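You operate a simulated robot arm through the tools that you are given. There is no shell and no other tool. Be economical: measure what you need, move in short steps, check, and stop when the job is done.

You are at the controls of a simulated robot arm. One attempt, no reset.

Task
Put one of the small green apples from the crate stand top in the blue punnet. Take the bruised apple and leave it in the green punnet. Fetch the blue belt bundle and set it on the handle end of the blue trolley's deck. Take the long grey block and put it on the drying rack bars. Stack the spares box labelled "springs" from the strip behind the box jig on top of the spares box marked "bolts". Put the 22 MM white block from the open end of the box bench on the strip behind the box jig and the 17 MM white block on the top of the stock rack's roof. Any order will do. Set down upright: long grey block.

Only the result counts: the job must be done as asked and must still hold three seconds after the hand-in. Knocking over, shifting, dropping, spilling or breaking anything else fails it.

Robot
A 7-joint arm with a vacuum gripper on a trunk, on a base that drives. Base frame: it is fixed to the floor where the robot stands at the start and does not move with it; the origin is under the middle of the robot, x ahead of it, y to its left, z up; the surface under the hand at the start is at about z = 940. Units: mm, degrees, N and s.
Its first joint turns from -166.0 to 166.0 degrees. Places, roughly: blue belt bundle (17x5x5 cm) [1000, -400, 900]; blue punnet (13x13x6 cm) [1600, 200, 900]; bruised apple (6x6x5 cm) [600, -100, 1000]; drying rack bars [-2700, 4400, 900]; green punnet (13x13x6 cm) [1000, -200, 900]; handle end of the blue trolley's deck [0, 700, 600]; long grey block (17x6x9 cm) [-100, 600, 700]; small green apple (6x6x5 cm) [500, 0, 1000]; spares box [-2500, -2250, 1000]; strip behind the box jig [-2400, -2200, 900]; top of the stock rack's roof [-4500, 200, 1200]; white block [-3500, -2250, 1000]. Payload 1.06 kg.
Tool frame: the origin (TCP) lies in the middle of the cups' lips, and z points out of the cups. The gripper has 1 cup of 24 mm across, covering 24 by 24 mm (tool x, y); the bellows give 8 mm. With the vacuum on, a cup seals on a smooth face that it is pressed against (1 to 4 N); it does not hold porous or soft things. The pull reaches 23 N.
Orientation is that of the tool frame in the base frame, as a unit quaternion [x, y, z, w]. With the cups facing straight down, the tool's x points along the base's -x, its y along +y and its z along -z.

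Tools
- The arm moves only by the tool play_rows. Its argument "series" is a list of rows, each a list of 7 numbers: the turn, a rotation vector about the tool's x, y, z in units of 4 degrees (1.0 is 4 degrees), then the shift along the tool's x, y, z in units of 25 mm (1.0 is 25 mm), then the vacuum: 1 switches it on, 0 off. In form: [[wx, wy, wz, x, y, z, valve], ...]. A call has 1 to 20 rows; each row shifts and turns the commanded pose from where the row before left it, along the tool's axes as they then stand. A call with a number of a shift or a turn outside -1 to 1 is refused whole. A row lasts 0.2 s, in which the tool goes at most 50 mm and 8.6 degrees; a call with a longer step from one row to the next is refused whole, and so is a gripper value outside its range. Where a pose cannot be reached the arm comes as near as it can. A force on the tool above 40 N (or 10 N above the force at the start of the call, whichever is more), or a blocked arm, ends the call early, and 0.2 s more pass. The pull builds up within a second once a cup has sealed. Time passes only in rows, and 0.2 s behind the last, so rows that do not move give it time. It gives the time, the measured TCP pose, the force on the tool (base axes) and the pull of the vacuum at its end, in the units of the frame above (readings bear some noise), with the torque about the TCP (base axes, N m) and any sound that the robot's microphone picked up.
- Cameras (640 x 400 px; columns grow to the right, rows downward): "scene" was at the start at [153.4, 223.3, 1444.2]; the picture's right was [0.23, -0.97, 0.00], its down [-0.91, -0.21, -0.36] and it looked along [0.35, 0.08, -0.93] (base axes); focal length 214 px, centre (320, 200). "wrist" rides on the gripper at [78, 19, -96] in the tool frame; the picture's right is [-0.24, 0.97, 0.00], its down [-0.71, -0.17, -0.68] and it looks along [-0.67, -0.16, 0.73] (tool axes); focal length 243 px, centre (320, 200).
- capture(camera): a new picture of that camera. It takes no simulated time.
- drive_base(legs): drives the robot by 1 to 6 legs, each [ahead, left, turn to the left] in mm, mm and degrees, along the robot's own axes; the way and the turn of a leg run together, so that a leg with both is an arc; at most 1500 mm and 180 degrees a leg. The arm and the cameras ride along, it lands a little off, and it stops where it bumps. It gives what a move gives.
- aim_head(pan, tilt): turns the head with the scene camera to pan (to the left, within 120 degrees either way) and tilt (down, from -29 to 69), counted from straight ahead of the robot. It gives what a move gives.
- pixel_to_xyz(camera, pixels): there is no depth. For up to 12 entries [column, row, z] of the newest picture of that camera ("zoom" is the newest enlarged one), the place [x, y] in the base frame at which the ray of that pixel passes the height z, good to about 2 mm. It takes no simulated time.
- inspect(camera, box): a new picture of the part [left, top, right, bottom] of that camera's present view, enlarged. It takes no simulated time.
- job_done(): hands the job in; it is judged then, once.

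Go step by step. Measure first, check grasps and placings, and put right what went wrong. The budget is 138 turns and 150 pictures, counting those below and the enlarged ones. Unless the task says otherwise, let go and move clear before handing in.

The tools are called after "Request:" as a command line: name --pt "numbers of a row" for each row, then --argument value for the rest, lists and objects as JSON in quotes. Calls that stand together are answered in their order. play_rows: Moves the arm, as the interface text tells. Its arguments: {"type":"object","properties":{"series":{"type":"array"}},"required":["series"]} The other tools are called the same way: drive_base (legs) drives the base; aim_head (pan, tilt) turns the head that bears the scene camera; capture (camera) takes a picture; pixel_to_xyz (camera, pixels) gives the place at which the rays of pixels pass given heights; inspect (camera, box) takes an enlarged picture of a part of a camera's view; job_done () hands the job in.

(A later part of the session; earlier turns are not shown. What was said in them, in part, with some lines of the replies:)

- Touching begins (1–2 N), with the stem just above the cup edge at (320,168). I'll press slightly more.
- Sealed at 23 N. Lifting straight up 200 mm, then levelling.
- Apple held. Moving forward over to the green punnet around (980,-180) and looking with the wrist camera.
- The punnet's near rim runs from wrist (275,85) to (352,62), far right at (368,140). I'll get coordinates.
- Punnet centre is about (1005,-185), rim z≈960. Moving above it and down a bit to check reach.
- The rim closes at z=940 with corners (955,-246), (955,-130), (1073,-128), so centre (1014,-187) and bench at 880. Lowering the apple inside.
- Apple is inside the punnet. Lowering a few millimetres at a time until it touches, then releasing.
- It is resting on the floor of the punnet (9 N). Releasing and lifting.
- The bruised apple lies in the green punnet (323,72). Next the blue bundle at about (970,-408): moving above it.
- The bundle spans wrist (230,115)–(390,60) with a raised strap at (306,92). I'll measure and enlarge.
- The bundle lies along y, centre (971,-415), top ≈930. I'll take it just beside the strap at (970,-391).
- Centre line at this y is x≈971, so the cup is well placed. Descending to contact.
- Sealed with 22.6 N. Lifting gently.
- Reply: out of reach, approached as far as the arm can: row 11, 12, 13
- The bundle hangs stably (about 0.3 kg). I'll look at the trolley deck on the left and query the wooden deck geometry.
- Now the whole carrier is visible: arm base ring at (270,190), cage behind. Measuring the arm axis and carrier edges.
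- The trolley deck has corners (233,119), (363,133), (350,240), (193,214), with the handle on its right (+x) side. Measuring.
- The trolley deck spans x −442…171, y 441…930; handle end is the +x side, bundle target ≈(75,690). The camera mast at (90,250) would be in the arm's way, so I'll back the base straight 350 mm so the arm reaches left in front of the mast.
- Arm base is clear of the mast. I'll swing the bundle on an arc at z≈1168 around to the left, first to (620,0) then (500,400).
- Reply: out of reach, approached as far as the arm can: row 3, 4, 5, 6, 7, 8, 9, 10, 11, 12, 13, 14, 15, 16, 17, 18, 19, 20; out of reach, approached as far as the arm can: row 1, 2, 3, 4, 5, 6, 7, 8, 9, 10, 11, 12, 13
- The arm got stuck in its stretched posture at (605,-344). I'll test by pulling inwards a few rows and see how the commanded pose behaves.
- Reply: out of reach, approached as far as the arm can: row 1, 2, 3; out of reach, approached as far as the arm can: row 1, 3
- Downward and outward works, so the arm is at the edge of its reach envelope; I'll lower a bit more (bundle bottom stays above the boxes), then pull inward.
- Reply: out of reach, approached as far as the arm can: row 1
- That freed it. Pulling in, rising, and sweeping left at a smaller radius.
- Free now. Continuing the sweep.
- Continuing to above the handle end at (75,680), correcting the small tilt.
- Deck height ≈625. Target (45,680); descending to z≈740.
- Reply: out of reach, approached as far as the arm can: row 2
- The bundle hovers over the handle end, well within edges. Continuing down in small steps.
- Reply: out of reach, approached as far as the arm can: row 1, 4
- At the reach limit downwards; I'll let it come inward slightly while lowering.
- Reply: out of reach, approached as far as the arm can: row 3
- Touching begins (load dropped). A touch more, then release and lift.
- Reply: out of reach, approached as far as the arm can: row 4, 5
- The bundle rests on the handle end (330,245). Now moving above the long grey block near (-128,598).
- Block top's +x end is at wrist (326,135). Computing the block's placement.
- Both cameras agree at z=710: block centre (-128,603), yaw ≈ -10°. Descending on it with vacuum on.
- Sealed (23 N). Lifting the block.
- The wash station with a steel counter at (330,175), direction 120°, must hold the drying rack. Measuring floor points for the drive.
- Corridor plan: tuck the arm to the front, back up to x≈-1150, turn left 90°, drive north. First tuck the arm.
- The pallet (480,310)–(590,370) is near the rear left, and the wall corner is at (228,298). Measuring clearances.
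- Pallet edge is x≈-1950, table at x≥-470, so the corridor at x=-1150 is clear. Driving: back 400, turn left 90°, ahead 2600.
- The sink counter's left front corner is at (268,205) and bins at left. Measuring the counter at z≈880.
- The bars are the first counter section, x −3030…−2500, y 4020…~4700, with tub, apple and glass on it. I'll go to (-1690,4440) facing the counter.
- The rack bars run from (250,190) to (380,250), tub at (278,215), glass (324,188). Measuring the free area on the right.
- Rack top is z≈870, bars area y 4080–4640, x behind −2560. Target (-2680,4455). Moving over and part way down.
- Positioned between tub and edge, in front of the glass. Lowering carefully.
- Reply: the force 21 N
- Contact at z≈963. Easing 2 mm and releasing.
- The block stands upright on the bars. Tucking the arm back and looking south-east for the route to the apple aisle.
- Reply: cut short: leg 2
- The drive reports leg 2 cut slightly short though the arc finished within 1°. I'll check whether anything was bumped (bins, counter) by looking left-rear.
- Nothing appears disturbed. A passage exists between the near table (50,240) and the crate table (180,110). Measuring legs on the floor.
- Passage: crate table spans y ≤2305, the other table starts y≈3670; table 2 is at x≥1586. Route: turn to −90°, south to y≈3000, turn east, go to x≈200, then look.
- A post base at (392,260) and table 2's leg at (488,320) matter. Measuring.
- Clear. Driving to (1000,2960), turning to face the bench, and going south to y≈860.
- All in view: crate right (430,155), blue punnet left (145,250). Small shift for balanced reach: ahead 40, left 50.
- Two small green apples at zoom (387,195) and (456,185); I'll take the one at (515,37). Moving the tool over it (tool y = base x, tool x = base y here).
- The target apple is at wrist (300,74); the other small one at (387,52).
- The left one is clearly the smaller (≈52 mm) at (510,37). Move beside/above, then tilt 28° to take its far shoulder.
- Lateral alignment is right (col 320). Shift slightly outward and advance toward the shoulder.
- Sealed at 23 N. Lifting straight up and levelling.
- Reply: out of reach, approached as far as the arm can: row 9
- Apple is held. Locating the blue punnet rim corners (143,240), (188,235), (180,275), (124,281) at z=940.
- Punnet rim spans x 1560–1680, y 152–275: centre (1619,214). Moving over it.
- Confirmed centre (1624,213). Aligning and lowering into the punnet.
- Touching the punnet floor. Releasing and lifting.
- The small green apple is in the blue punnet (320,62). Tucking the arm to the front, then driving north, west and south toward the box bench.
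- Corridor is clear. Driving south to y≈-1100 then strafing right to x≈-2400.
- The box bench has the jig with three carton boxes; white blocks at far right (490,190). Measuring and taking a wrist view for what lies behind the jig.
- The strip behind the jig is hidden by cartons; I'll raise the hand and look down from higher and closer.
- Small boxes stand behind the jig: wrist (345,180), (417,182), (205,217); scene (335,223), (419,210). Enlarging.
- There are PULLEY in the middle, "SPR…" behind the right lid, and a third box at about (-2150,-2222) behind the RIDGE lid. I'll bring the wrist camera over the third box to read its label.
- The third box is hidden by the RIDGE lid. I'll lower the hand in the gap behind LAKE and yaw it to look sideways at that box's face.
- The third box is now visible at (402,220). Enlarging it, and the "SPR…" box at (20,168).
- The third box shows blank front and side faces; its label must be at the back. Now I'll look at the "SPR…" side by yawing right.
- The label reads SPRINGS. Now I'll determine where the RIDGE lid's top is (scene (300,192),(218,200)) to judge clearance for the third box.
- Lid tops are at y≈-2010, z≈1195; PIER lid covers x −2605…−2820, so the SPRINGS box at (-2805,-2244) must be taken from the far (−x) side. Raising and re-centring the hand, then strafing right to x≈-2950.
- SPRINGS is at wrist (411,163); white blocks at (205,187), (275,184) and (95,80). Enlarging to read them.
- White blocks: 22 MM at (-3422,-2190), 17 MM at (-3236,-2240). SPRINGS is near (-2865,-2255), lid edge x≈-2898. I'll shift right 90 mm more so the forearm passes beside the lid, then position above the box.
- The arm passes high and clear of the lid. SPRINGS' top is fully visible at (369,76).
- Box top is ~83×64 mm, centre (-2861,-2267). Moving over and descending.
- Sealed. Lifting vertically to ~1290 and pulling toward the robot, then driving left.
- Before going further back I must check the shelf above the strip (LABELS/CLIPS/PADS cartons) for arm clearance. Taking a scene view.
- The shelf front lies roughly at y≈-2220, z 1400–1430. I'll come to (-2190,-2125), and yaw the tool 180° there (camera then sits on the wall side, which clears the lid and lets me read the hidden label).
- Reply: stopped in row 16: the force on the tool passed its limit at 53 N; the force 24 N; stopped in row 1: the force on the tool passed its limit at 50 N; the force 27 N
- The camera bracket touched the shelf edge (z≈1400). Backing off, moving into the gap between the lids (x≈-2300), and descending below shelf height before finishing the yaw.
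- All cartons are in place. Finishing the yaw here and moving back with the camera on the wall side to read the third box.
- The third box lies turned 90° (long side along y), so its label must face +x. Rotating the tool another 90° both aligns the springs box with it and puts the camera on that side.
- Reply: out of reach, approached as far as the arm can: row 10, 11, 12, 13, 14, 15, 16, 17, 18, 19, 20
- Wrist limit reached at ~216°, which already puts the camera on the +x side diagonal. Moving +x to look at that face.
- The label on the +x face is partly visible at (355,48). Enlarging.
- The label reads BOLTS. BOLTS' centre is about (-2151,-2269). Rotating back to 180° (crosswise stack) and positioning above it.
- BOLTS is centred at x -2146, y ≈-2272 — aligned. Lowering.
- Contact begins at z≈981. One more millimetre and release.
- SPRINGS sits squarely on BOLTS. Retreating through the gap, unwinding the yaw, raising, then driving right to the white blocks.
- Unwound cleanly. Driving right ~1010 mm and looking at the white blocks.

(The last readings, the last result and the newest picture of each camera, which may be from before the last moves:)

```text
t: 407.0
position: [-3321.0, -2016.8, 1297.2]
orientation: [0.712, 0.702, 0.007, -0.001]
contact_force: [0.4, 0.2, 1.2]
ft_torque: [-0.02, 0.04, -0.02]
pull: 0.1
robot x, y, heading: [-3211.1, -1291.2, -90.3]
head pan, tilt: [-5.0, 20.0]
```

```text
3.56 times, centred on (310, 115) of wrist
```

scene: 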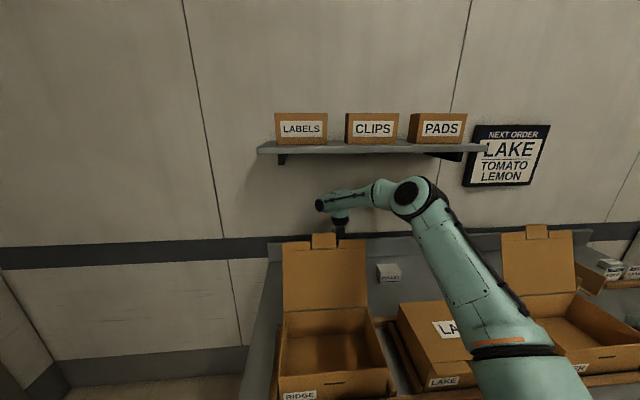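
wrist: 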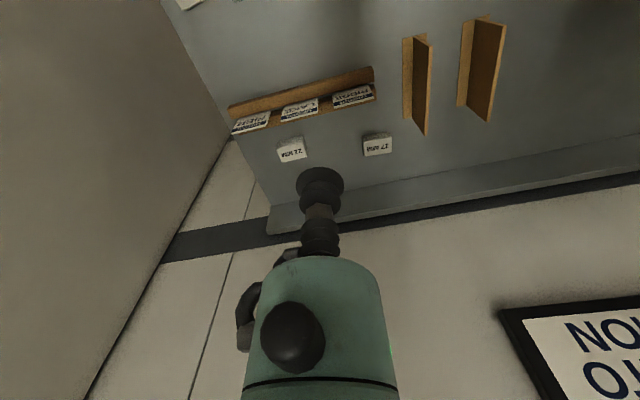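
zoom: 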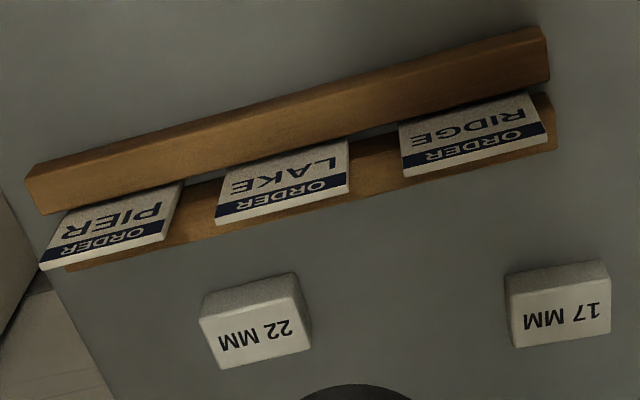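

The camera bracket would pass close to the order cards, so I'll yaw the tool 90° left first, then go over the 22 MM block.

Request:
play_rows --pt "0 0 -1 0 0 0 0" --pt "0 0 -1 0 0 0 0" --pt "0 0 -1 0 0 0 0" --pt "0 0 -1 0 0 0 0" --pt "0 0 -1 0 0 0 0" --pt "0 0 -1 0 0 0 0" --pt "0 0 -1 0 0 0 0" --pt "0 0 -1 0 0 0 0" --pt "0 0 -1 0 0 0 0" --pt "0 0 -1 0 0 0 0" --pt "0 0 -1 0 0 0 0" --pt "0 0 -1 0 0 0 0" --pt "0 0 -1 0 0 0 0" --pt "0 0 -1 0 0 0 0" --pt "0 0 -1 0 0 0 0" --pt "0 0 -1 0 0 0 0" --pt "0 0 -1 0 0 0 0" --pt "0 0 -1 0 0 0 0" --pt "0 0 -1 0 0 0 0" --pt "0 0 -1 0 0 0 0"

Request:
play_rows --pt "0 0 -1 0 0 0 0" --pt "0 0 -1 0 0 0 0" --pt "0 0 -0.4 0.5 -0.9 0 0" --pt "0 0 0 0.5 -0.9 0 0" --pt "0 0 0 0.5 -0.9 0 0" --pt "0 0 0 0.5 -0.9 0 0" --pt "0 0 0 0.5 -0.9 0.8 0" --pt "0 0 0 0.5 -0.9 0.8 0" --pt "0 0 0 0.5 -0.9 0.8 0" --pt "0 0 0 0.5 -0.9 0.8 0" --pt "0 0 0 0.3 -0.5 0.8 0" --pt "0 0 0 0 0 0.8 0" --pt "0 0 0 0 0 0.8 0"

Request:
capture --camera "wrist"

```text
t: 411.2
position: [-3322.4, -2016.2, 1297.0]
orientation: [0.093, 0.996, 0.005, 0.005]
contact_force: [0.2, -0.7, -1.0]
ft_torque: [0.03, 0.02, 0.01]
pull: 0.0
robot x, y, heading: [-3209.5, -1290.9, -90.2]
head pan, tilt: [-5.0, 20.0]
```

```text
t: 414.0
position: [-3433.3, -2204.0, 1154.2]
orientation: [0.01, 1.0, 0.005, 0.004]
contact_force: [0.0, -0.6, 0.0]
ft_torque: [-0.01, 0.02, -0.02]
pull: 0.0
robot x, y, heading: [-3214.1, -1290.9, -90.5]
head pan, tilt: [-5.0, 20.0]
```

```text
28 pictures are left
```

wrist: 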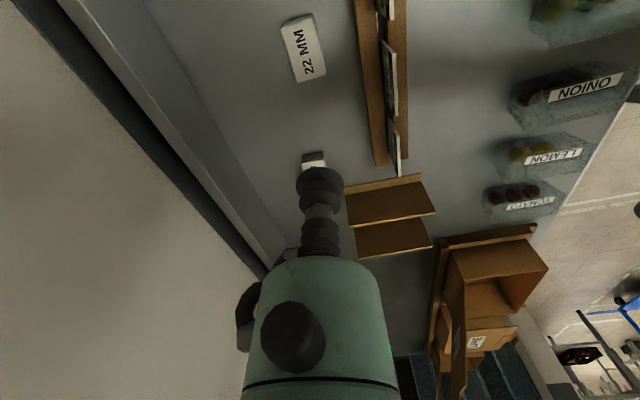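

Request:
pixel_to_xyz --camera "wrist" --pixels '[[305, 48, 900], [305, 48, 890], [282, 26, 900], [308, 14, 900], [327, 75, 900], [300, 82, 900]]'

```text
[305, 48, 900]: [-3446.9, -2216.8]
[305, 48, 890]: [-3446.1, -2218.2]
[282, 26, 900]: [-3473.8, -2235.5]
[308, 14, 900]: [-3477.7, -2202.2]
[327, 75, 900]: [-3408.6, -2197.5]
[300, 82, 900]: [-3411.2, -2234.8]
```

22 MM centre is (-3444,-2217). Descending with vacuum.

Request:
play_rows --pt "0 0 0 0.4 -0.52 0.8 0" --pt "0 0 0 0 0 1 0" --pt "0 0 0 0 0 1 0" --pt "0 0 0 0 0 1 0" --pt "0 0 0 0 0 1 0" --pt "0 0 0 0 0 1 0" --pt "0 0 0 0 0 1 0" --pt "0 0 0 0 0 1 1" --pt "0 0 0 0 0 0.8 1" --pt "0 0 0 0 0 0.4 1" --pt "0 0 0 0 0 0.2 1" --pt "0 0 0 0 0 0.2 1" --pt "0 0 0 0 0 0 1"

```text
t: 416.8
position: [-3440.3, -2214.7, 919.5]
orientation: [0.01, 1.0, 0.006, 0.004]
contact_force: [-0.6, -1.3, -0.8]
ft_torque: [0.01, -0.02, 0.01]
pull: 0.1
robot x, y, heading: [-3210.9, -1292.2, -90.3]
head pan, tilt: [-5.0, 20.0]
```

Request:
play_rows --pt "0 0 0 0 0 0.25 1" --pt "0 0 0 0 0 0.2 1" --pt "0 0 0 0 0 0.15 1" --pt "0 0 0 0 0 0 1"

```text
t: 417.8
position: [-3441.6, -2214.3, 903.6]
orientation: [0.011, 1.0, 0.005, 0.004]
contact_force: [-0.8, -0.2, 0.7]
ft_torque: [-0.01, -0.01, -0.03]
pull: 0.1
robot x, y, heading: [-3212.4, -1291.3, -90.4]
head pan, tilt: [-5.0, 20.0]
```

Request:
play_rows --pt "0 0 0 0 0 0.12 1" --pt "0 0 0 0 0 0.12 1" --pt "0 0 0 0 0 0.1 1" --pt "0 0 0 0 0 0 1" --pt "0 0 0 0 0 0 1"

```text
t: 419.0
position: [-3440.8, -2214.6, 896.6]
orientation: [0.011, 1.0, 0.005, 0.005]
contact_force: [-0.3, 0.7, 5.4]
ft_torque: [-0.07, 0.04, 0.0]
pull: 22.7
robot x, y, heading: [-3212.8, -1288.8, -90.2]
head pan, tilt: [-5.0, 20.0]
```

Sealed. Lifting, retreating toward the robot, and driving left 750 mm.

Request:
play_rows --pt "0 0 0 0 0 -0.3 1" --pt "0 0 0 0 0 -0.8 1" --pt "0 0 0 0 0 -1 1" --pt "0 0 0 0 0 -1 1" --pt "0 0 0 0 0 -1 1" --pt "0 0 0 0 0 -1 1" --pt "0 0 0 0 0 -1 1" --pt "0 0 0 0 0.3 -1 1" --pt "0 0 0 0 0.6 -1 1" --pt "0 0 0 -0.3 0.9 -1 1" --pt "0 0 0 -0.5 0.9 -1 1" --pt "0 0 0 -0.5 0.9 -1 1" --pt "0 0 0 -0.5 0.9 -1 1" --pt "0 0 0 -0.5 0.9 -1 1" --pt "0 0 0 -0.5 0.9 -1 1" --pt "0 0 0 -0.5 0.9 -1 1" --pt "0 0 0 -0.5 0.9 -0.8 1" --pt "0 0 0 -0.5 0.6 0 1"

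Request:
drive_base --legs '[[0, 750, 0.3]]'

Request:
capture --camera "wrist"

```text
t: 422.8
position: [-3331.0, -2001.9, 1295.7]
orientation: [0.011, 1.0, 0.005, 0.005]
contact_force: [-0.7, -1.0, -1.2]
ft_torque: [0.0, -0.04, -0.03]
pull: 22.9
robot x, y, heading: [-3211.2, -1289.1, -90.6]
head pan, tilt: [-5.0, 20.0]
```

```text
t: 426.9
position: [-2586.7, -2007.5, 1296.0]
orientation: [0.012, 1.0, 0.005, 0.004]
contact_force: [0.1, 0.6, -1.1]
ft_torque: [-0.01, -0.02, 0.02]
pull: 23.2
robot x, y, heading: [-2465.2, -1292.5, -90.3]
head pan, tilt: [-5.0, 20.0]
```

```text
27 pictures are left
```

wrist: 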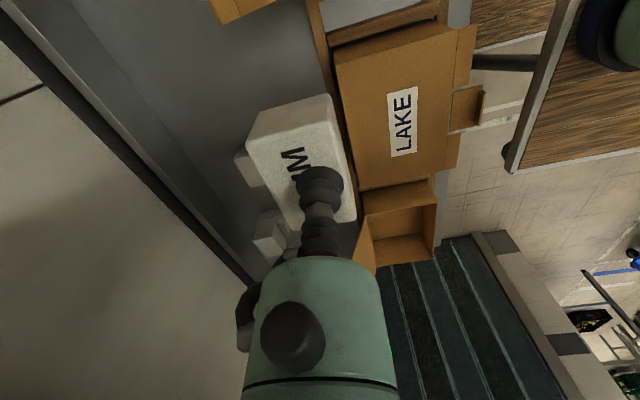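

Moving into the gap between the lids at (-2480,-2070), descending to z 1100, then going back over the strip to y≈-2245.

Request:
play_rows --pt "0 0 0 -0.9 -0.4 0 1" --pt "0 0 0 -0.9 -0.5 0 1" --pt "0 0 0 -0.9 -0.5 0 1" --pt "0 0 0 -0.9 -0.5 0 1" --pt "0 0 0 -0.7 -0.6 0 1" --pt "0 0 0 0 0 1 1" --pt "0 0 0 0 0 1 1" --pt "0 0 0 0 0 1 1" --pt "0 0 0 0 0 1 1" --pt "0 0 0 0 0 1 1" --pt "0 0 0 0 0 1 1" --pt "0 0 0 0 0 1 1" --pt "0 0 0 0 0 1 1"

Request:
play_rows --pt "0 0 0 0 -0.9 0 1" --pt "0 0 0 0 -0.9 0.2 1" --pt "0 0 0 0 -0.9 0.2 1" --pt "0 0 0 0 -0.9 0.2 1" --pt "0 0 0 0 -0.9 0.5 1" --pt "0 0 0 0 -0.9 0.5 1" --pt "0 0 0 0 -0.9 0.5 1" --pt "0 0 0 0 -0.7 0.5 1"

Request:
capture --camera "wrist"

Request:
capture --camera "scene"

```text
t: 429.7
position: [-2477.9, -2069.8, 1096.1]
orientation: [0.01, 1.0, 0.005, 0.004]
contact_force: [0.1, 0.1, -0.8]
ft_torque: [0.02, 0.0, -0.01]
pull: 22.4
robot x, y, heading: [-2463.6, -1298.9, -90.4]
head pan, tilt: [-5.0, 20.0]
```

```text
t: 431.5
position: [-2482.8, -2244.1, 1029.9]
orientation: [0.01, 1.0, 0.005, 0.004]
contact_force: [0.4, 1.0, -0.2]
ft_torque: [0.03, -0.03, -0.01]
pull: 23.6
robot x, y, heading: [-2470.4, -1297.0, -90.4]
head pan, tilt: [-5.0, 20.0]
```

```text
26 pictures are left
```

wrist: 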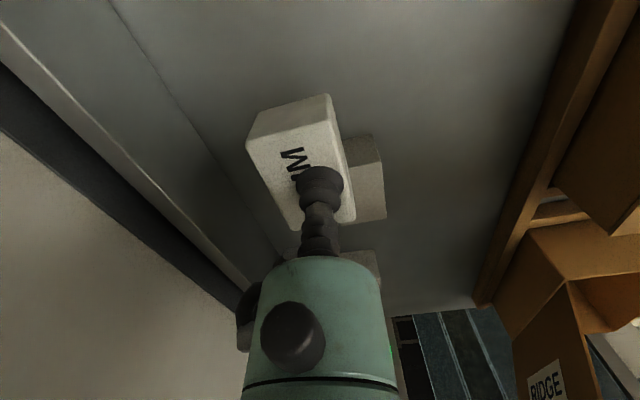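

```text
25 pictures are left
```

scene: 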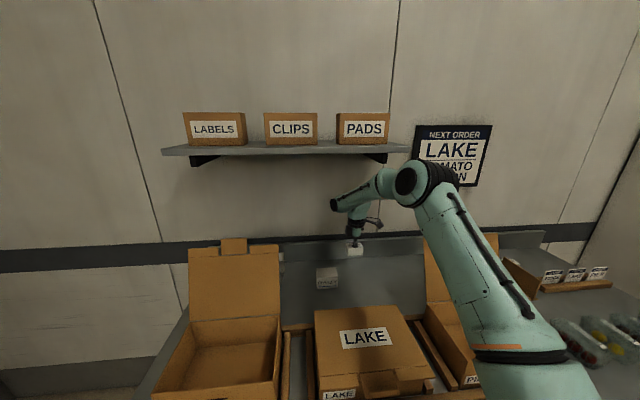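

Clear of PULLEY; shifting 20 mm further from it and lowering onto the strip.

Request:
play_rows --pt "0 0 0 0.8 0 0.8 1" --pt "0 0 0 0 0 1 1" --pt "0 0 0 0 0 1 1" --pt "0 0 0 0 0 1 1" --pt "0 0 0 0 0 0.8 1" --pt "0 0 0 0 0 0.2 1" --pt "0 0 0 0 0 0.2 1" --pt "0 0 0 0 0 0 1"

```text
t: 433.3
position: [-2500.3, -2241.5, 904.6]
orientation: [0.011, 1.0, 0.005, 0.004]
contact_force: [0.9, 0.3, -1.3]
ft_torque: [0.06, 0.01, -0.02]
pull: 22.7
robot x, y, heading: [-2464.8, -1297.7, -90.5]
head pan, tilt: [-5.0, 20.0]
```

Request:
play_rows --pt "0 0 0 0 0 0.1 1" --pt "0 0 0 0 0 0.1 1" --pt "0 0 0 0 0 0.06 1" --pt "0 0 0 0 0 0 1"

```text
t: 434.3
position: [-2500.8, -2242.3, 897.8]
orientation: [0.012, 1.0, 0.005, 0.004]
contact_force: [0.0, -0.3, -0.6]
ft_torque: [0.03, 0.02, 0.01]
pull: 22.5
robot x, y, heading: [-2466.6, -1297.5, -90.3]
head pan, tilt: [-5.0, 20.0]
```

Request:
play_rows --pt "0 0 0 0 0 0.08 1" --pt "0 0 0 0 0 0.06 1" --pt "0 0 0 0 0 0 1"

```text
t: 435.1
position: [-2500.7, -2242.2, 895.5]
orientation: [0.011, 1.0, 0.004, 0.004]
contact_force: [-1.3, -1.5, 15.3]
ft_torque: [-0.06, 0.06, 0.01]
pull: 23.1
robot x, y, heading: [-2465.5, -1297.1, -90.6]
head pan, tilt: [-5.0, 20.0]
```

On the surface (15 N). Releasing and retreating up and out through the gap.

Request:
play_rows --pt "0 0 0 0 0 -0.1 0" --pt "0 0 0 0 0 0 0" --pt "0 0 0 0 0 0 0" --pt "0 0 0 0 0 0 0" --pt "0 0 0 0 0 -0.2 0" --pt "0 0 0 0 0 -0.5 0" --pt "0 0 0 0 0 -1 0" --pt "0 0 0 0 0 -1 0" --pt "0 0 0 0 0 -1 0" --pt "0 0 0 0 0 -1 0" --pt "0 0 0 0 0 -1 0" --pt "0 0 0 0 0.9 -1 0" --pt "0 0 0 0 0.9 -1 0" --pt "0 0 0 0 0.9 -1 0" --pt "0 0 0 0 0.9 0 0" --pt "0 0 0 0 0.9 0 0" --pt "0 0 0 0 0.9 0 0" --pt "0 0 0 0 0.9 0 0"

Request:
play_rows --pt "0 0 0 0 0.3 -1 0" --pt "0 0 0 0 0.3 -1 0" --pt "0 0 0 0 0.3 -1 0" --pt "0 0 0 0 0.3 -1 0" --pt "0 0 0 0 0.3 -1 0" --pt "0 0 0 0 0.3 -1 0" --pt "0 0 0 0 0.3 -1 0" --pt "0 0 0 0 0.3 -1 0"

Request:
inspect --camera "scene" --box '[180, 220, 440, 330]'

Request:
drive_base --legs '[[0, -760, 0.4]]'

Request:
capture --camera "wrist"

```text
t: 438.9
position: [-2497.4, -2085.6, 1115.1]
orientation: [0.011, 1.0, 0.005, 0.004]
contact_force: [-0.2, 0.6, 1.1]
ft_torque: [0.02, 0.04, 0.0]
pull: 0.1
robot x, y, heading: [-2463.4, -1300.2, -90.3]
head pan, tilt: [-5.0, 20.0]
```

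```text
t: 440.7
position: [-2501.0, -2028.6, 1315.5]
orientation: [0.012, 1.0, 0.006, 0.005]
contact_force: [-0.3, 0.5, -0.9]
ft_torque: [0.02, 0.0, -0.03]
pull: 0.1
robot x, y, heading: [-2465.4, -1299.8, -90.3]
head pan, tilt: [-5.0, 20.0]
```

```text
2.46 times, centred on (310, 275) of scene
```

zoom: 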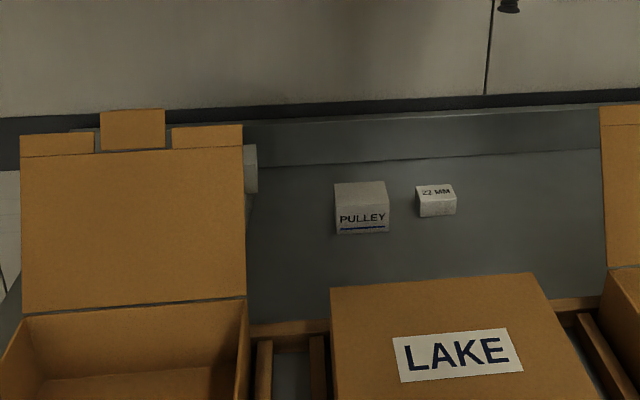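

```text
t: 444.8
position: [-3262.2, -2022.2, 1316.3]
orientation: [0.012, 1.0, 0.005, 0.005]
contact_force: [0.7, 0.4, -0.4]
ft_torque: [0.03, 0.04, -0.02]
pull: 0.2
robot x, y, heading: [-3224.8, -1288.0, -90.4]
head pan, tilt: [-5.0, 20.0]
```

```text
23 pictures are left
```

wrist: 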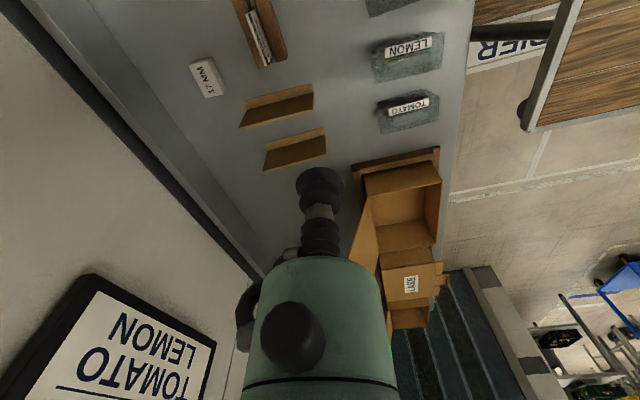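

22 MM is on the strip beside PULLEY, the stack stands. Now the 17 MM block at wrist (207,78).

Request:
pixel_to_xyz --camera "wrist" --pixels '[[207, 78, 897], [190, 67, 897], [213, 58, 897], [225, 90, 897], [203, 98, 897], [292, 160, 960], [280, 105, 960]]'

```text
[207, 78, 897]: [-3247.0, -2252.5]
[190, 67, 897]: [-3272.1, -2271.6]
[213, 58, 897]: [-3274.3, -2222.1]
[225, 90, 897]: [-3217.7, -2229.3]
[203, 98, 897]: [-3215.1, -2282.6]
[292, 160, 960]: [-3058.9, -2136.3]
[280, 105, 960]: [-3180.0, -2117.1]
```

17 MM centre is (-3245,-2252). Moving over and descending.

Request:
play_rows --pt "0 0 0 -0.1 -0.92 0 0" --pt "0 0 0 -0.1 -0.92 0 0" --pt "0 0 0 -0.1 -0.92 0.8 0" --pt "0 0 0 -0.1 -0.92 0.8 0" --pt "0 0 0 -0.1 -0.92 0.8 0" --pt "0 0 0 -0.1 -0.92 0.8 0" --pt "0 0 0 -0.1 -0.92 0.8 0" --pt "0 0 0 0 -0.92 0.8 0" --pt "0 0 0 0 -0.92 0.8 0" --pt "0 0 0 0 -0.92 0.8 0" --pt "0 0 0 0 0 1 0" --pt "0 0 0 0 0 1 0" --pt "0 0 0 0 0 1 0" --pt "0 0 0 0 0 1 0"

Request:
capture --camera "wrist"

```text
t: 447.8
position: [-3248.2, -2250.1, 1053.9]
orientation: [0.012, 1.0, 0.005, 0.004]
contact_force: [0.3, -0.3, 0.8]
ft_torque: [-0.04, -0.01, -0.01]
pull: 0.0
robot x, y, heading: [-3226.6, -1292.0, -90.6]
head pan, tilt: [-5.0, 20.0]
```

```text
22 pictures are left
5 turns are left
```

wrist: 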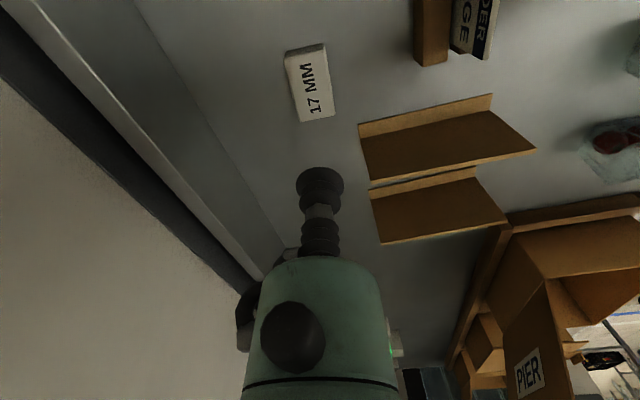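

Only 5 turns remain, so I'm chaining: pick the 17 MM block, lift, unwind the yaw, drive to face the stock rack, and take views with measuring grids at roof height.

Request:
play_rows --pt "0 0 0 -0.1 -0.08 1 0" --pt "0 0 0 0 0 1 0" --pt "0 0 0 0 0 1 0" --pt "0 0 0 0 0 1 1" --pt "0 0 0 0 0 1 1" --pt "0 0 0 0 0 0.9 1" --pt "0 0 0 0 0 0 1"

Request:
play_rows --pt "0 0 0 0 0 0.1 1" --pt "0 0 0 0 0 0.1 1" --pt "0 0 0 0 0 0.08 1" --pt "0 0 0 0 0 0.08 1" --pt "0 0 0 0 0 0.08 1" --pt "0 0 0 0 0 0 1" --pt "0 0 0 0 0 0.08 1" --pt "0 0 0 0 0 0.08 1" --pt "0 0 0 0 0 0 1" --pt "0 0 0 0 0 0.08 1" --pt "0 0 0 0 0 0 1" --pt "0 0 0 0 0 0 1" --pt "0 0 0 0 0 0 1"

Request:
play_rows --pt "0 0 0 0 0 -0.3 1" --pt "0 0 0 0 0 -0.7 1" --pt "0 0 0 0 0 -1 1" --pt "0 0 0 0 0 -1 1" --pt "0 0 0 0 0 -1 1" --pt "0 0 0 0 0 -1 1" --pt "0 0 0 0 1 -1 1" --pt "0 0 0 0 1 -1 1" --pt "0 0 0 0 1 -1 1" --pt "0 0 0 0 1 -1 1" --pt "0 0 0 0 1 -1 1" --pt "0 0 0 0 1 -1 1" --pt "0 0 0 0 1 -1 1" --pt "0 0 0 0 1 -1 1" --pt "0 0 0 0 1 -1 1" --pt "0 0 0 0 1 -1 1" --pt "0 0 0 0 1 -1 1" --pt "0 0 0 0 1 -1 1" --pt "0 0 0 0 1 0 1" --pt "0 0 0 0 1 0 1"

Request:
play_rows --pt "0 0 1 0 0 0 1" --pt "0 0 1 0 0 0 1" --pt "0 0 1 0 0 0 1" --pt "0 0 1 0 0 0 1" --pt "0 0 1 0 0 0 1" --pt "0 0 1 0 0 0 1" --pt "0 0 1 0 0 0 1" --pt "0 0 1 0 0 0 1" --pt "0 0 1 0 0 0 1" --pt "0 0 1 0 0 0 1" --pt "0 0 1 0 0 0 1" --pt "0 0 1 0 0 0 1" --pt "0 0 1 0 0 0 1" --pt "0 0 1 0 0 0 1" --pt "0 0 1 0 0 0 1" --pt "0 0 1 0 0 0 1" --pt "0 0 1 0 0 0 1" --pt "0 0 1 0 0 0 1" --pt "0 0 1 0 0 0 1" --pt "0 0 1 0 0 0 1"

Request:
play_rows --pt "0 0 1 0 0 0 1" --pt "0 0 1 0 0 0 1" --pt "0 0 0.5 0 0 0 1"

Request:
drive_base --legs '[[-450, 0, 0], [0, 0, -89.5], [150, 0, 0], [0, -890, 0]]'

Request:
aim_head --pan -10 --tilt 20

Request:
capture --camera "scene"

Request:
pixel_to_xyz --camera "scene" --pixels '[[150, 170, 1200], [250, 170, 1200], [350, 170, 1200], [450, 170, 1200], [150, 200, 1200], [250, 200, 1200], [350, 200, 1200], [450, 200, 1200], [150, 240, 1200], [250, 240, 1200], [350, 240, 1200], [450, 240, 1200]]'

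Request:
capture --camera "wrist"

Request:
pixel_to_xyz --camera "wrist" --pixels '[[150, 150, 1200], [320, 150, 1200], [490, 150, 1200], [150, 200, 1200], [320, 200, 1200], [490, 200, 1200], [150, 250, 1200], [320, 250, 1200], [490, 250, 1200], [150, 300, 1200], [490, 300, 1200], [560, 330, 1200]]'

```text
t: 449.4
position: [-3245.4, -2249.9, 906.9]
orientation: [0.013, 1.0, 0.006, 0.005]
contact_force: [0.5, -0.6, 0.7]
ft_torque: [-0.03, 0.0, -0.01]
pull: 0.0
robot x, y, heading: [-3226.7, -1291.8, -90.2]
head pan, tilt: [-5.0, 20.0]
```

```text
t: 452.2
position: [-3244.2, -2251.3, 890.4]
orientation: [0.012, 1.0, 0.005, 0.005]
contact_force: [1.6, -1.9, 6.2]
ft_torque: [-0.07, 0.07, 0.0]
pull: 22.9
robot x, y, heading: [-3227.1, -1292.5, -90.4]
head pan, tilt: [-5.0, 20.0]
```

```text
t: 456.4
position: [-3238.6, -1905.3, 1319.5]
orientation: [0.012, 1.0, 0.006, 0.004]
contact_force: [-0.1, -0.1, -1.4]
ft_torque: [0.05, 0.02, 0.01]
pull: 22.7
robot x, y, heading: [-3225.3, -1294.2, -90.6]
head pan, tilt: [-5.0, 20.0]
```

```text
t: 460.6
position: [-3239.0, -1905.7, 1318.9]
orientation: [0.653, 0.757, 0.007, 0.0]
contact_force: [-0.7, 0.4, -0.7]
ft_torque: [0.0, 0.0, 0.0]
pull: 22.7
robot x, y, heading: [-3226.1, -1288.0, -90.5]
head pan, tilt: [-5.0, 20.0]
```

```text
t: 461.4
position: [-3238.9, -1904.5, 1318.0]
orientation: [0.716, 0.698, 0.007, -0.001]
contact_force: [1.2, -0.3, 0.3]
ft_torque: [-0.01, 0.02, -0.01]
pull: 22.8
robot x, y, heading: [-3224.4, -1291.5, -90.3]
head pan, tilt: [-5.0, 20.0]
```

```text
t: 467.4
position: [-3819.9, -929.1, 1323.5]
orientation: [0.997, 0.071, 0.0, 0.004]
contact_force: [0.0, -1.2, -0.7]
ft_torque: [-0.02, 0.0, -0.05]
pull: 22.5
robot x, y, heading: [-3217.2, -845.2, -172.5]
head pan, tilt: [-5.0, 20.0]
stopped in leg 2: the robot was blocked; the commanded pose is now the measured one
```

```text
t: 468.1
position: [-3820.2, -928.8, 1323.0]
orientation: [0.998, 0.07, 0.0, 0.003]
contact_force: [0.3, -0.3, -1.3]
ft_torque: [-0.01, 0.0, -0.07]
pull: 22.9
robot x, y, heading: [-3215.7, -845.8, -172.3]
head pan, tilt: [-10.0, 20.0]
```

```text
21 pictures are left
```

scene: 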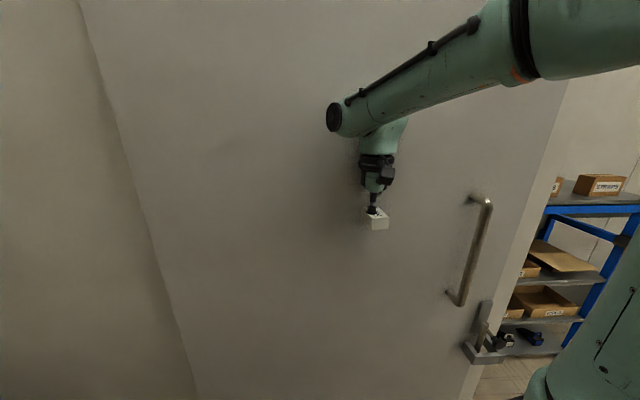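

```text
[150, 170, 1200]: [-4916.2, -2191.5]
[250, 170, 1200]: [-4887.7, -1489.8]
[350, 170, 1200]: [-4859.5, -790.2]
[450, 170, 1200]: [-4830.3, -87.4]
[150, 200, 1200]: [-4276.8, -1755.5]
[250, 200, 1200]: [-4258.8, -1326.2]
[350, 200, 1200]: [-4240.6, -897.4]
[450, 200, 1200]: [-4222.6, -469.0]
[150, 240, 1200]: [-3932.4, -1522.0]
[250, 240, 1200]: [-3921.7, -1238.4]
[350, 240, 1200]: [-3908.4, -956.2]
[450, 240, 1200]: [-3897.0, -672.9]
```

```text
20 pictures are left
```

wrist: 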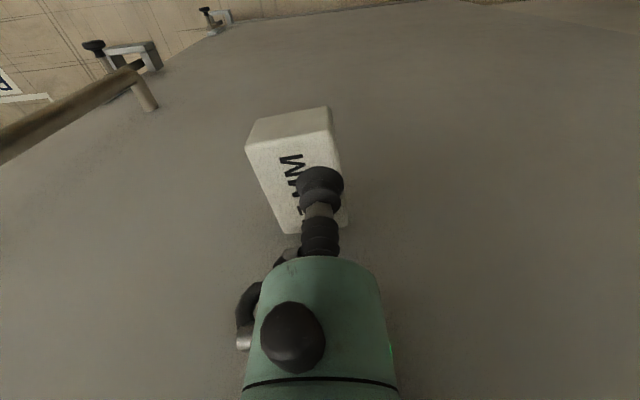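

```text
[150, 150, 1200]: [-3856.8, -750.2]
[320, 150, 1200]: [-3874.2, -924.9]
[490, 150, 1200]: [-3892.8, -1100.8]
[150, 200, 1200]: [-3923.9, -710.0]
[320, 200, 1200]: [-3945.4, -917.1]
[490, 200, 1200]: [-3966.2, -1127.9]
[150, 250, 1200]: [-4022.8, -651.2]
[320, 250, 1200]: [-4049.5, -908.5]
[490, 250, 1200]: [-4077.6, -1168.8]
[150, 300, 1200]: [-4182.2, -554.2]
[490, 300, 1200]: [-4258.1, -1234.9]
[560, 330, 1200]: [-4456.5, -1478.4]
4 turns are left
```

The 17 MM block is held (22.9 N). The turn was blocked at −172°, but the rack with its grey roof is visible at right (590,200). I'll go ahead 60, strafe right 900, straighten, and take measured views.

Request:
drive_base --legs '[[60, 0, 0]]'

Request:
drive_base --legs '[[0, -900, 0]]'

Request:
drive_base --legs '[[0, 0, -7.5]]'

Request:
aim_head --pan -10 --tilt 25

Request:
capture --camera "scene"

Request:
pixel_to_xyz --camera "scene" --pixels '[[200, 150, 1200], [300, 150, 1200], [400, 150, 1200], [500, 150, 1200], [200, 175, 1200], [300, 175, 1200], [400, 175, 1200], [500, 175, 1200], [200, 210, 1200], [300, 210, 1200], [400, 210, 1200], [500, 210, 1200]]'

Request:
capture --camera "wrist"

Request:
pixel_to_xyz --camera "wrist" --pixels '[[100, 200, 1200], [220, 200, 1200], [420, 200, 1200], [540, 200, 1200], [100, 240, 1200], [220, 240, 1200], [420, 240, 1200], [540, 240, 1200], [100, 280, 1200], [220, 280, 1200], [420, 280, 1200], [540, 280, 1200]]'

Request:
inspect --camera "scene" --box '[180, 100, 500, 300]'

```text
t: 468.8
position: [-3820.1, -929.4, 1322.1]
orientation: [0.997, 0.072, 0.0, 0.006]
contact_force: [0.5, 0.7, -0.3]
ft_torque: [0.0, 0.0, -0.01]
pull: 23.2
robot x, y, heading: [-3219.4, -844.7, -172.4]
head pan, tilt: [-10.0, 20.0]
stopped in leg 1: the robot was blocked; the commanded pose is now the measured one
```

```text
t: 470.4
position: [-3822.2, -835.5, 1329.1]
orientation: [0.995, 0.101, -0.007, 0.005]
contact_force: [0.1, 0.2, -0.3]
ft_torque: [0.02, 0.05, -0.03]
pull: 23.1
robot x, y, heading: [-3235.8, -730.6, -172.2]
head pan, tilt: [-10.0, 20.0]
stopped in leg 1: the robot was blocked; the commanded pose is now the measured one
```

```text
t: 471.1
position: [-3822.5, -835.9, 1327.4]
orientation: [0.995, 0.103, -0.008, 0.005]
contact_force: [-1.4, -0.3, -0.8]
ft_torque: [-0.06, 0.0, 0.0]
pull: 23.0
robot x, y, heading: [-3234.1, -730.9, -171.8]
head pan, tilt: [-10.0, 20.0]
stopped in leg 1: the robot was blocked; the commanded pose is now the measured one
```

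```text
t: 471.8
position: [-3822.9, -835.4, 1328.0]
orientation: [0.995, 0.102, -0.009, 0.004]
contact_force: [0.6, 0.7, -0.1]
ft_torque: [-0.03, -0.02, 0.01]
pull: 22.6
robot x, y, heading: [-3232.5, -731.0, -171.9]
head pan, tilt: [-10.0, 25.0]
```

```text
19 pictures are left
```

scene: 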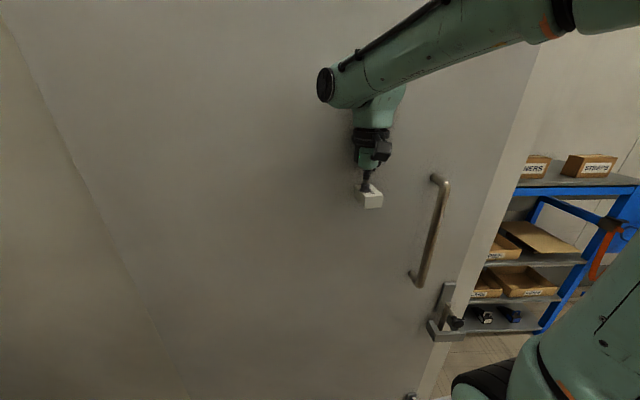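

```text
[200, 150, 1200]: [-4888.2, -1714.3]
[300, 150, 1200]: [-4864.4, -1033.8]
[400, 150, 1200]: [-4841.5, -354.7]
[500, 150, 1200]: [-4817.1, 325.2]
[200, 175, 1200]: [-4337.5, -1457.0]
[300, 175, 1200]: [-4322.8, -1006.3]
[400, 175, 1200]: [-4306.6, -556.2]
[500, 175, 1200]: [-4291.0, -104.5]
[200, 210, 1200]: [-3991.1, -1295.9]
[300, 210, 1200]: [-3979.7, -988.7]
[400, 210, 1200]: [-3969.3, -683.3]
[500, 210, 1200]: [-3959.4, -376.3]
```

```text
18 pictures are left
```

wrist: 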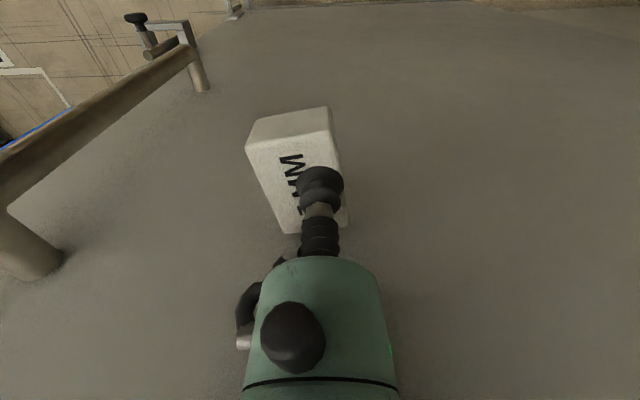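

```text
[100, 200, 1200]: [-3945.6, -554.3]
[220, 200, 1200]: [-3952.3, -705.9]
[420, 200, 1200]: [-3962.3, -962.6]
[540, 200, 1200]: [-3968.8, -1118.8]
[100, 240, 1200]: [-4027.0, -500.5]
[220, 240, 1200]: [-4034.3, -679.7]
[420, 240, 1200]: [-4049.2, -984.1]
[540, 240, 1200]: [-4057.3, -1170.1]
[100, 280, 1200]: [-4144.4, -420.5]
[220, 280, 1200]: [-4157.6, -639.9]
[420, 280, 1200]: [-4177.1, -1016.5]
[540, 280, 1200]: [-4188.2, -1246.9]
```

```text
2.00 times, centred on (340, 200) of scene
3 turns are left
```

zoom: 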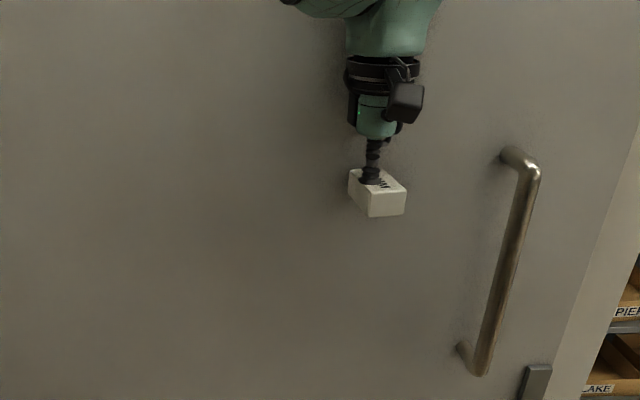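

The arm was touching the cold-room door. I'll back off, swing the hand to the robot's right side, straighten, pass the door, and come in front of the rack with two measured wrist views of the roof.

Request:
drive_base --legs '[[-200, 0, 0]]'

Request:
play_rows --pt "0 0 0 0.04 -0.6 0 1" --pt "0 0 0 0.04 -0.99 0 1" --pt "0 0 0 0.04 -0.99 0 1" --pt "0 0 0 0.04 -0.99 0 1" --pt "0 0 0 0.04 -0.99 0 1" --pt "0 0 0 0.04 -0.99 0 1" --pt "0 0 0 0.04 -0.99 0 1" --pt "0 0 0 0.04 -0.99 0 1" --pt "0 0 0 0.04 -0.99 0 1" --pt "0 0 0 0.04 -0.99 0 1" --pt "0 0 0 0.04 -0.99 0 1" --pt "0 0 0 0.04 -0.99 0 1" --pt "0 0 0 0.04 -0.99 0 1"

Request:
play_rows --pt "0 0 0 0.93 -0.6 0 1" --pt "0 0 0 0.93 -0.6 0 1" --pt "0 0 0 0.93 -0.6 0 1" --pt "0 0 0 0.93 -0.6 0 1" --pt "0 0 0 0.93 -0.6 0 1" --pt "0 0 0 0.93 -0.6 0 1" --pt "0 0 0 0.93 -0.6 0 1" --pt "0 0 0 0.93 -0.6 0 1" --pt "0 0 0 0.93 -0.6 0 1" --pt "0 0 0 0.93 -0.6 0 1" --pt "0 0 0 0.93 -0.6 0 1" --pt "0 0 0 0.93 -0.6 0 1"

Request:
drive_base --legs '[[0, 0, -8]]'

Request:
drive_base --legs '[[310, 0, 0]]'

Request:
drive_base --legs '[[0, -820, 0]]'

Request:
play_rows --pt "0 0 0 -0.93 0.6 0 1" --pt "0 0 0 -0.93 0.6 0 1" --pt "0 0 0 -0.93 0.6 0 1" --pt "0 0 0 -0.93 0.6 0 1" --pt "0 0 0 -0.93 0.6 0 1" --pt "0 0 0 -0.93 0.6 0 1" --pt "0 0 0 -0.93 0.6 0 1" --pt "0 0 0 -0.93 0.6 0 1" --pt "0 0 0 -0.93 0.6 0 1" --pt "0 0 0 -0.93 0.6 0 1" --pt "0 0 0 -0.93 0.6 0 1" --pt "0 0 0 -0.93 0.6 0 1"

Request:
play_rows --pt "0 0 0 0 0.98 0 1" --pt "0 0 0 0 0.98 0 1" --pt "0 0 0 0 0.98 0 1" --pt "0 0 0 0 0.98 0 1" --pt "0 0 0 0 0.98 0 1" --pt "0 0 0 0 0.98 0 1" --pt "0 0 0 0 0.98 0 1" --pt "0 0 0 0 0.98 0 1"

Request:
capture --camera "wrist"

Request:
pixel_to_xyz --camera "wrist" --pixels '[[120, 200, 1200], [220, 200, 1200], [420, 200, 1200], [520, 200, 1200], [120, 240, 1200], [220, 240, 1200], [420, 240, 1200], [520, 240, 1200], [120, 280, 1200], [220, 280, 1200], [420, 280, 1200], [520, 280, 1200]]'

Request:
play_rows --pt "0 0 0 -0.8 0 0 1" --pt "0 0 0 -0.8 0 0 1" --pt "0 0 0 -0.8 0 0 1" --pt "0 0 0 -0.8 0 0 1"

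Request:
capture --camera "wrist"

Request:
pixel_to_xyz --camera "wrist" --pixels '[[120, 160, 1200], [220, 160, 1200], [420, 160, 1200], [520, 160, 1200], [120, 200, 1200], [220, 200, 1200], [420, 200, 1200], [520, 200, 1200], [120, 240, 1200], [220, 240, 1200], [420, 240, 1200], [520, 240, 1200]]'

Request:
capture --camera "scene"

Request:
pixel_to_xyz --camera "scene" --pixels '[[220, 160, 1200], [320, 160, 1200], [420, 160, 1200], [520, 160, 1200], [220, 185, 1200], [320, 185, 1200], [420, 185, 1200], [520, 185, 1200], [220, 210, 1200], [320, 210, 1200], [420, 210, 1200], [520, 210, 1200]]'

```text
t: 473.3
position: [-3632.8, -806.8, 1326.1]
orientation: [0.995, 0.1, -0.005, 0.003]
contact_force: [0.0, -0.3, -0.6]
ft_torque: [-0.03, 0.0, -0.01]
pull: 22.8
robot x, y, heading: [-3036.4, -704.5, -172.3]
head pan, tilt: [-10.0, 25.0]
```

```text
t: 476.1
position: [-3683.3, -499.7, 1324.5]
orientation: [0.995, 0.101, -0.007, 0.004]
contact_force: [-0.4, -0.6, -1.7]
ft_torque: [0.02, 0.02, 0.0]
pull: 22.2
robot x, y, heading: [-3042.3, -704.5, -172.3]
head pan, tilt: [-10.0, 25.0]
```

```text
t: 478.7
position: [-3447.7, -266.3, 1319.1]
orientation: [0.995, 0.101, -0.006, 0.004]
contact_force: [0.3, -0.4, -0.7]
ft_torque: [0.0, -0.04, 0.01]
pull: 22.7
robot x, y, heading: [-3038.2, -702.3, -172.1]
head pan, tilt: [-10.0, 25.0]
```

```text
t: 479.8
position: [-3380.7, -212.5, 1317.5]
orientation: [1.0, 0.029, -0.007, 0.004]
contact_force: [-0.3, -1.4, -0.3]
ft_torque: [0.01, 0.01, 0.04]
pull: 22.7
robot x, y, heading: [-3043.2, -701.7, 179.5]
head pan, tilt: [-10.0, 25.0]
```

```text
t: 481.9
position: [-3701.4, -210.5, 1319.0]
orientation: [0.999, 0.031, -0.007, 0.004]
contact_force: [-0.4, -0.4, -0.6]
ft_torque: [-0.02, -0.03, -0.02]
pull: 22.9
robot x, y, heading: [-3359.5, -702.2, 179.9]
head pan, tilt: [-10.0, 25.0]
```

```text
t: 486.4
position: [-3696.3, 640.4, 1318.2]
orientation: [1.0, 0.029, -0.006, 0.004]
contact_force: [-0.4, -0.3, -0.4]
ft_torque: [0.03, -0.02, 0.0]
pull: 23.2
robot x, y, heading: [-3357.5, 148.8, 179.8]
head pan, tilt: [-10.0, 25.0]
```

```text
t: 489.0
position: [-3963.4, 443.9, 1322.5]
orientation: [1.0, 0.028, -0.007, 0.003]
contact_force: [0.4, 0.3, 0.0]
ft_torque: [0.01, -0.01, -0.02]
pull: 22.6
robot x, y, heading: [-3356.6, 150.9, 179.7]
head pan, tilt: [-10.0, 25.0]
```

```text
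t: 490.8
position: [-3950.8, 248.2, 1326.7]
orientation: [1.0, 0.028, -0.006, 0.003]
contact_force: [0.2, 0.4, -1.0]
ft_torque: [0.0, -0.01, -0.03]
pull: 23.0
robot x, y, heading: [-3360.2, 149.7, 179.8]
head pan, tilt: [-10.0, 25.0]
```

```text
16 pictures are left
```

wrist: 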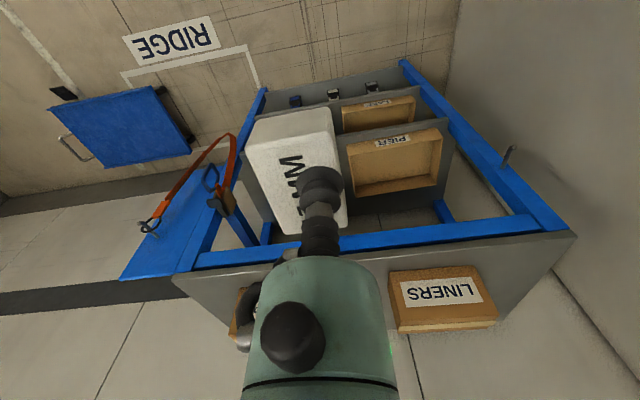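

```text
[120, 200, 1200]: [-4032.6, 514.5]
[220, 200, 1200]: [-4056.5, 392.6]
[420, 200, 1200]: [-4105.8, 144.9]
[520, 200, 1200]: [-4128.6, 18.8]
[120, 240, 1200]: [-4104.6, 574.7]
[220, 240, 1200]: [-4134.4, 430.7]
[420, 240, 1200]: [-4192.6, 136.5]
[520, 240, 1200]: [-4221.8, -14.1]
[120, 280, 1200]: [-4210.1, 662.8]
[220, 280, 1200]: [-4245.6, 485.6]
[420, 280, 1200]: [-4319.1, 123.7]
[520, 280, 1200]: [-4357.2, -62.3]
```

```text
t: 491.8
position: [-4031.1, 243.9, 1326.2]
orientation: [1.0, 0.028, -0.007, 0.004]
contact_force: [0.3, 0.3, -0.4]
ft_torque: [0.0, 0.02, 0.02]
pull: 22.7
robot x, y, heading: [-3358.0, 147.8, 179.4]
head pan, tilt: [-10.0, 25.0]
```

```text
15 pictures are left
```

wrist: 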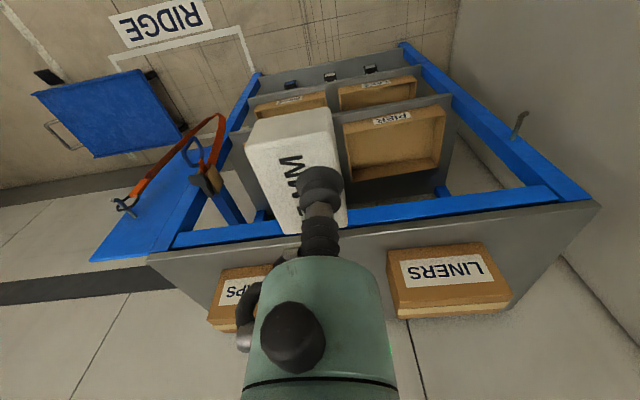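

```text
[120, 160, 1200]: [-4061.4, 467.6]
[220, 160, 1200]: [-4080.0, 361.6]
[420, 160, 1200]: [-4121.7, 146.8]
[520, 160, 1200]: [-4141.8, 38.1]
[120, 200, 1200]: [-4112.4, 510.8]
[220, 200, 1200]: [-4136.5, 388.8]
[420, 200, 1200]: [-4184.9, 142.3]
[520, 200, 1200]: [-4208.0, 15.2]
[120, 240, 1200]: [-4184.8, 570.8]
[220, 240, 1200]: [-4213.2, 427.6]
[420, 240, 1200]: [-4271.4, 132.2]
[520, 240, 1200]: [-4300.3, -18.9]
```

```text
14 pictures are left
```

scene: 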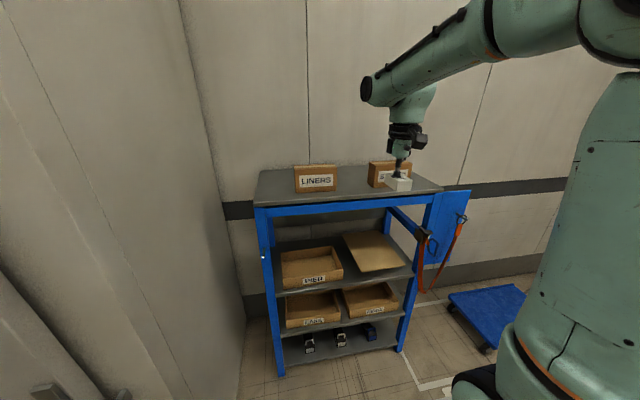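

```text
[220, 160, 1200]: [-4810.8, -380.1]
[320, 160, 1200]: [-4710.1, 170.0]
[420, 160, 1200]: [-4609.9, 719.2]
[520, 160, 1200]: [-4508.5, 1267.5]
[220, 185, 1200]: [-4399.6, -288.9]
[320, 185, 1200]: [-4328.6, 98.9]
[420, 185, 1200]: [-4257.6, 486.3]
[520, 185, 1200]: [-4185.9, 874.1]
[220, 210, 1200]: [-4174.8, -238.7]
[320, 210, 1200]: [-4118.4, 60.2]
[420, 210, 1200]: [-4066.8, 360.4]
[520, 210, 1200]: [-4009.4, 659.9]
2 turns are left
```

Both wrist views and the scene agree: roof front edge x≈-4230, z≈1188, with a free gap between the LINERS and STRAPS cartons (y≈175–287). I'll set the block at (-4300,230), descending slowly, then release and withdraw.

Request:
play_rows --pt "0 0 0 -0.979 0 0.6 1" --pt "0 0 0 -0.979 0 0.6 1" --pt "0 0 0 -0.979 0 0 1" --pt "0 0 0 -0.979 0 0 1" --pt "0 0 0 -0.979 0 0 1" --pt "0 0 0 -0.979 0 0 1" --pt "0 0 0 -0.979 0 0 1" --pt "0 0 0 -0.979 0 0 1" --pt "0 0 0 -0.979 0 0 1" --pt "0 0 0 -0.979 0 0 1" --pt "0 0 0 -0.979 -0.04 0 1" --pt "0 0 0 0 0 0 1" --pt "0 0 0 0 0 1 1" --pt "0 0 0 0 0 1 1" --pt "0 0 0 0 0 0.9 1" --pt "0 0 0 0 0 0 1"

Request:
play_rows --pt "0 0 0 0 0 0.1 1" --pt "0 0 0 0 0 0.1 1" --pt "0 0 0 0 0 0.1 1" --pt "0 0 0 0 0 0.1 1" --pt "0 0 0 0 0 0.1 1" --pt "0 0 0 0 0 0.1 1" --pt "0 0 0 0 0 0.1 1" --pt "0 0 0 0 0 0.1 1" --pt "0 0 0 0 0 0.06 1" --pt "0 0 0 0 0 0 1"

Request:
play_rows --pt "0 0 0 0 0 0 0" --pt "0 0 0 0 0 0 0" --pt "0 0 0 0 0 0 0" --pt "0 0 0 0 0 0 0" --pt "0 0 0 0 0 0 0" --pt "0 0 0 0 0 0 0" --pt "0 0 0 0 0 -0.1 0" --pt "0 0 0 0 0 -0.2 0" --pt "0 0 0 0 0 -0.4 0" --pt "0 0 0 0 0 -0.8 0" --pt "0 0 0 0 0 -1 0" --pt "0 0 0 0 0 -1 0" --pt "0 0 0 0.8 0 -0.5 0" --pt "0 0 0 0.9 0 0 0" --pt "0 0 0 0.9 0 0 0" --pt "0 0 0 0.9 0 0 0" --pt "0 0 0 0.9 0 0 0" --pt "0 0 0 0.9 0 0 0" --pt "0 0 0 0.9 0 0 0"

Request:
capture --camera "wrist"

Request:
capture --camera "scene"

```text
t: 495.2
position: [-4302.6, 227.5, 1227.3]
orientation: [1.0, 0.03, -0.007, 0.004]
contact_force: [-1.3, 0.3, -1.1]
ft_torque: [-0.06, -0.02, 0.01]
pull: 23.4
robot x, y, heading: [-3358.7, 148.2, 179.6]
head pan, tilt: [-10.0, 25.0]
```

```text
t: 497.4
position: [-4302.9, 229.7, 1206.5]
orientation: [1.0, 0.028, -0.007, 0.004]
contact_force: [0.1, -1.2, -1.7]
ft_torque: [-0.02, 0.0, 0.04]
pull: 22.4
robot x, y, heading: [-3357.8, 149.0, 179.7]
head pan, tilt: [-10.0, 25.0]
```

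```text
t: 501.4
position: [-4147.2, 236.2, 1303.3]
orientation: [1.0, 0.029, -0.006, 0.004]
contact_force: [-0.4, -0.3, -0.2]
ft_torque: [-0.02, -0.04, -0.01]
pull: 0.0
robot x, y, heading: [-3357.6, 148.6, 179.8]
head pan, tilt: [-10.0, 25.0]
```

```text
13 pictures are left
```

wrist: 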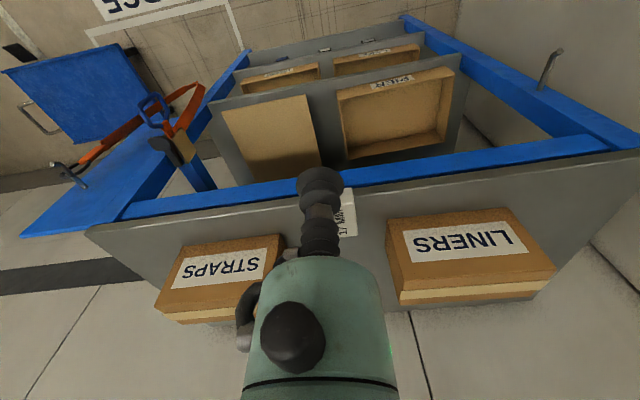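

```text
12 pictures are left
1 turns are left
```

scene: 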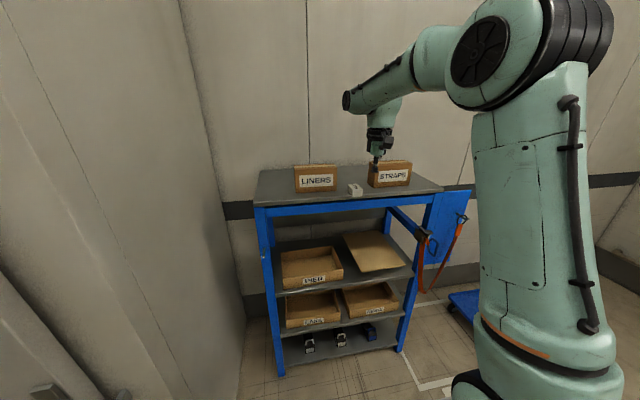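

The scene view shows the 17 MM block lying on the rack roof between LINERS and STRAPS at (355,189). The hand is clear and holds nothing, so I'm handing in.

Request:
job_done

```text
The job is handed in.
```

All seven placements were made and the job is handed in, but the arm bumped two fixed things on the way.

- **Small green apple:** it is in the blue punnet.
- **Bruised apple:** it is in the green punnet.
- **Blue belt bundle:** it is on the handle end of the blue trolley's deck.
- **Long grey block:** it stands upright on the drying rack bars.
- **"Springs" box:** it is stacked crosswise on top of the box marked "bolts".
- **22 MM white block:** it is on the strip behind the box jig, next to the "pulley" box.
- **17 MM white block:** it is on the stock rack's roof. It was let go a few millimetres above the roof, and the last picture shows it lying between the LINERS and STRAPS cartons.

- **Shelf edge:** the tool bumped it above the box jig at about 50 N. The cartons on the shelf looked in place afterwards.
- **Door by the stock rack:** the base was blocked four times near it, apparently by the arm resting against it. The arm was pushed slightly out of line. I did not check the door for damage.
- **Near the sink:** one drive leg also reported being cut short, and nothing there looked moved.
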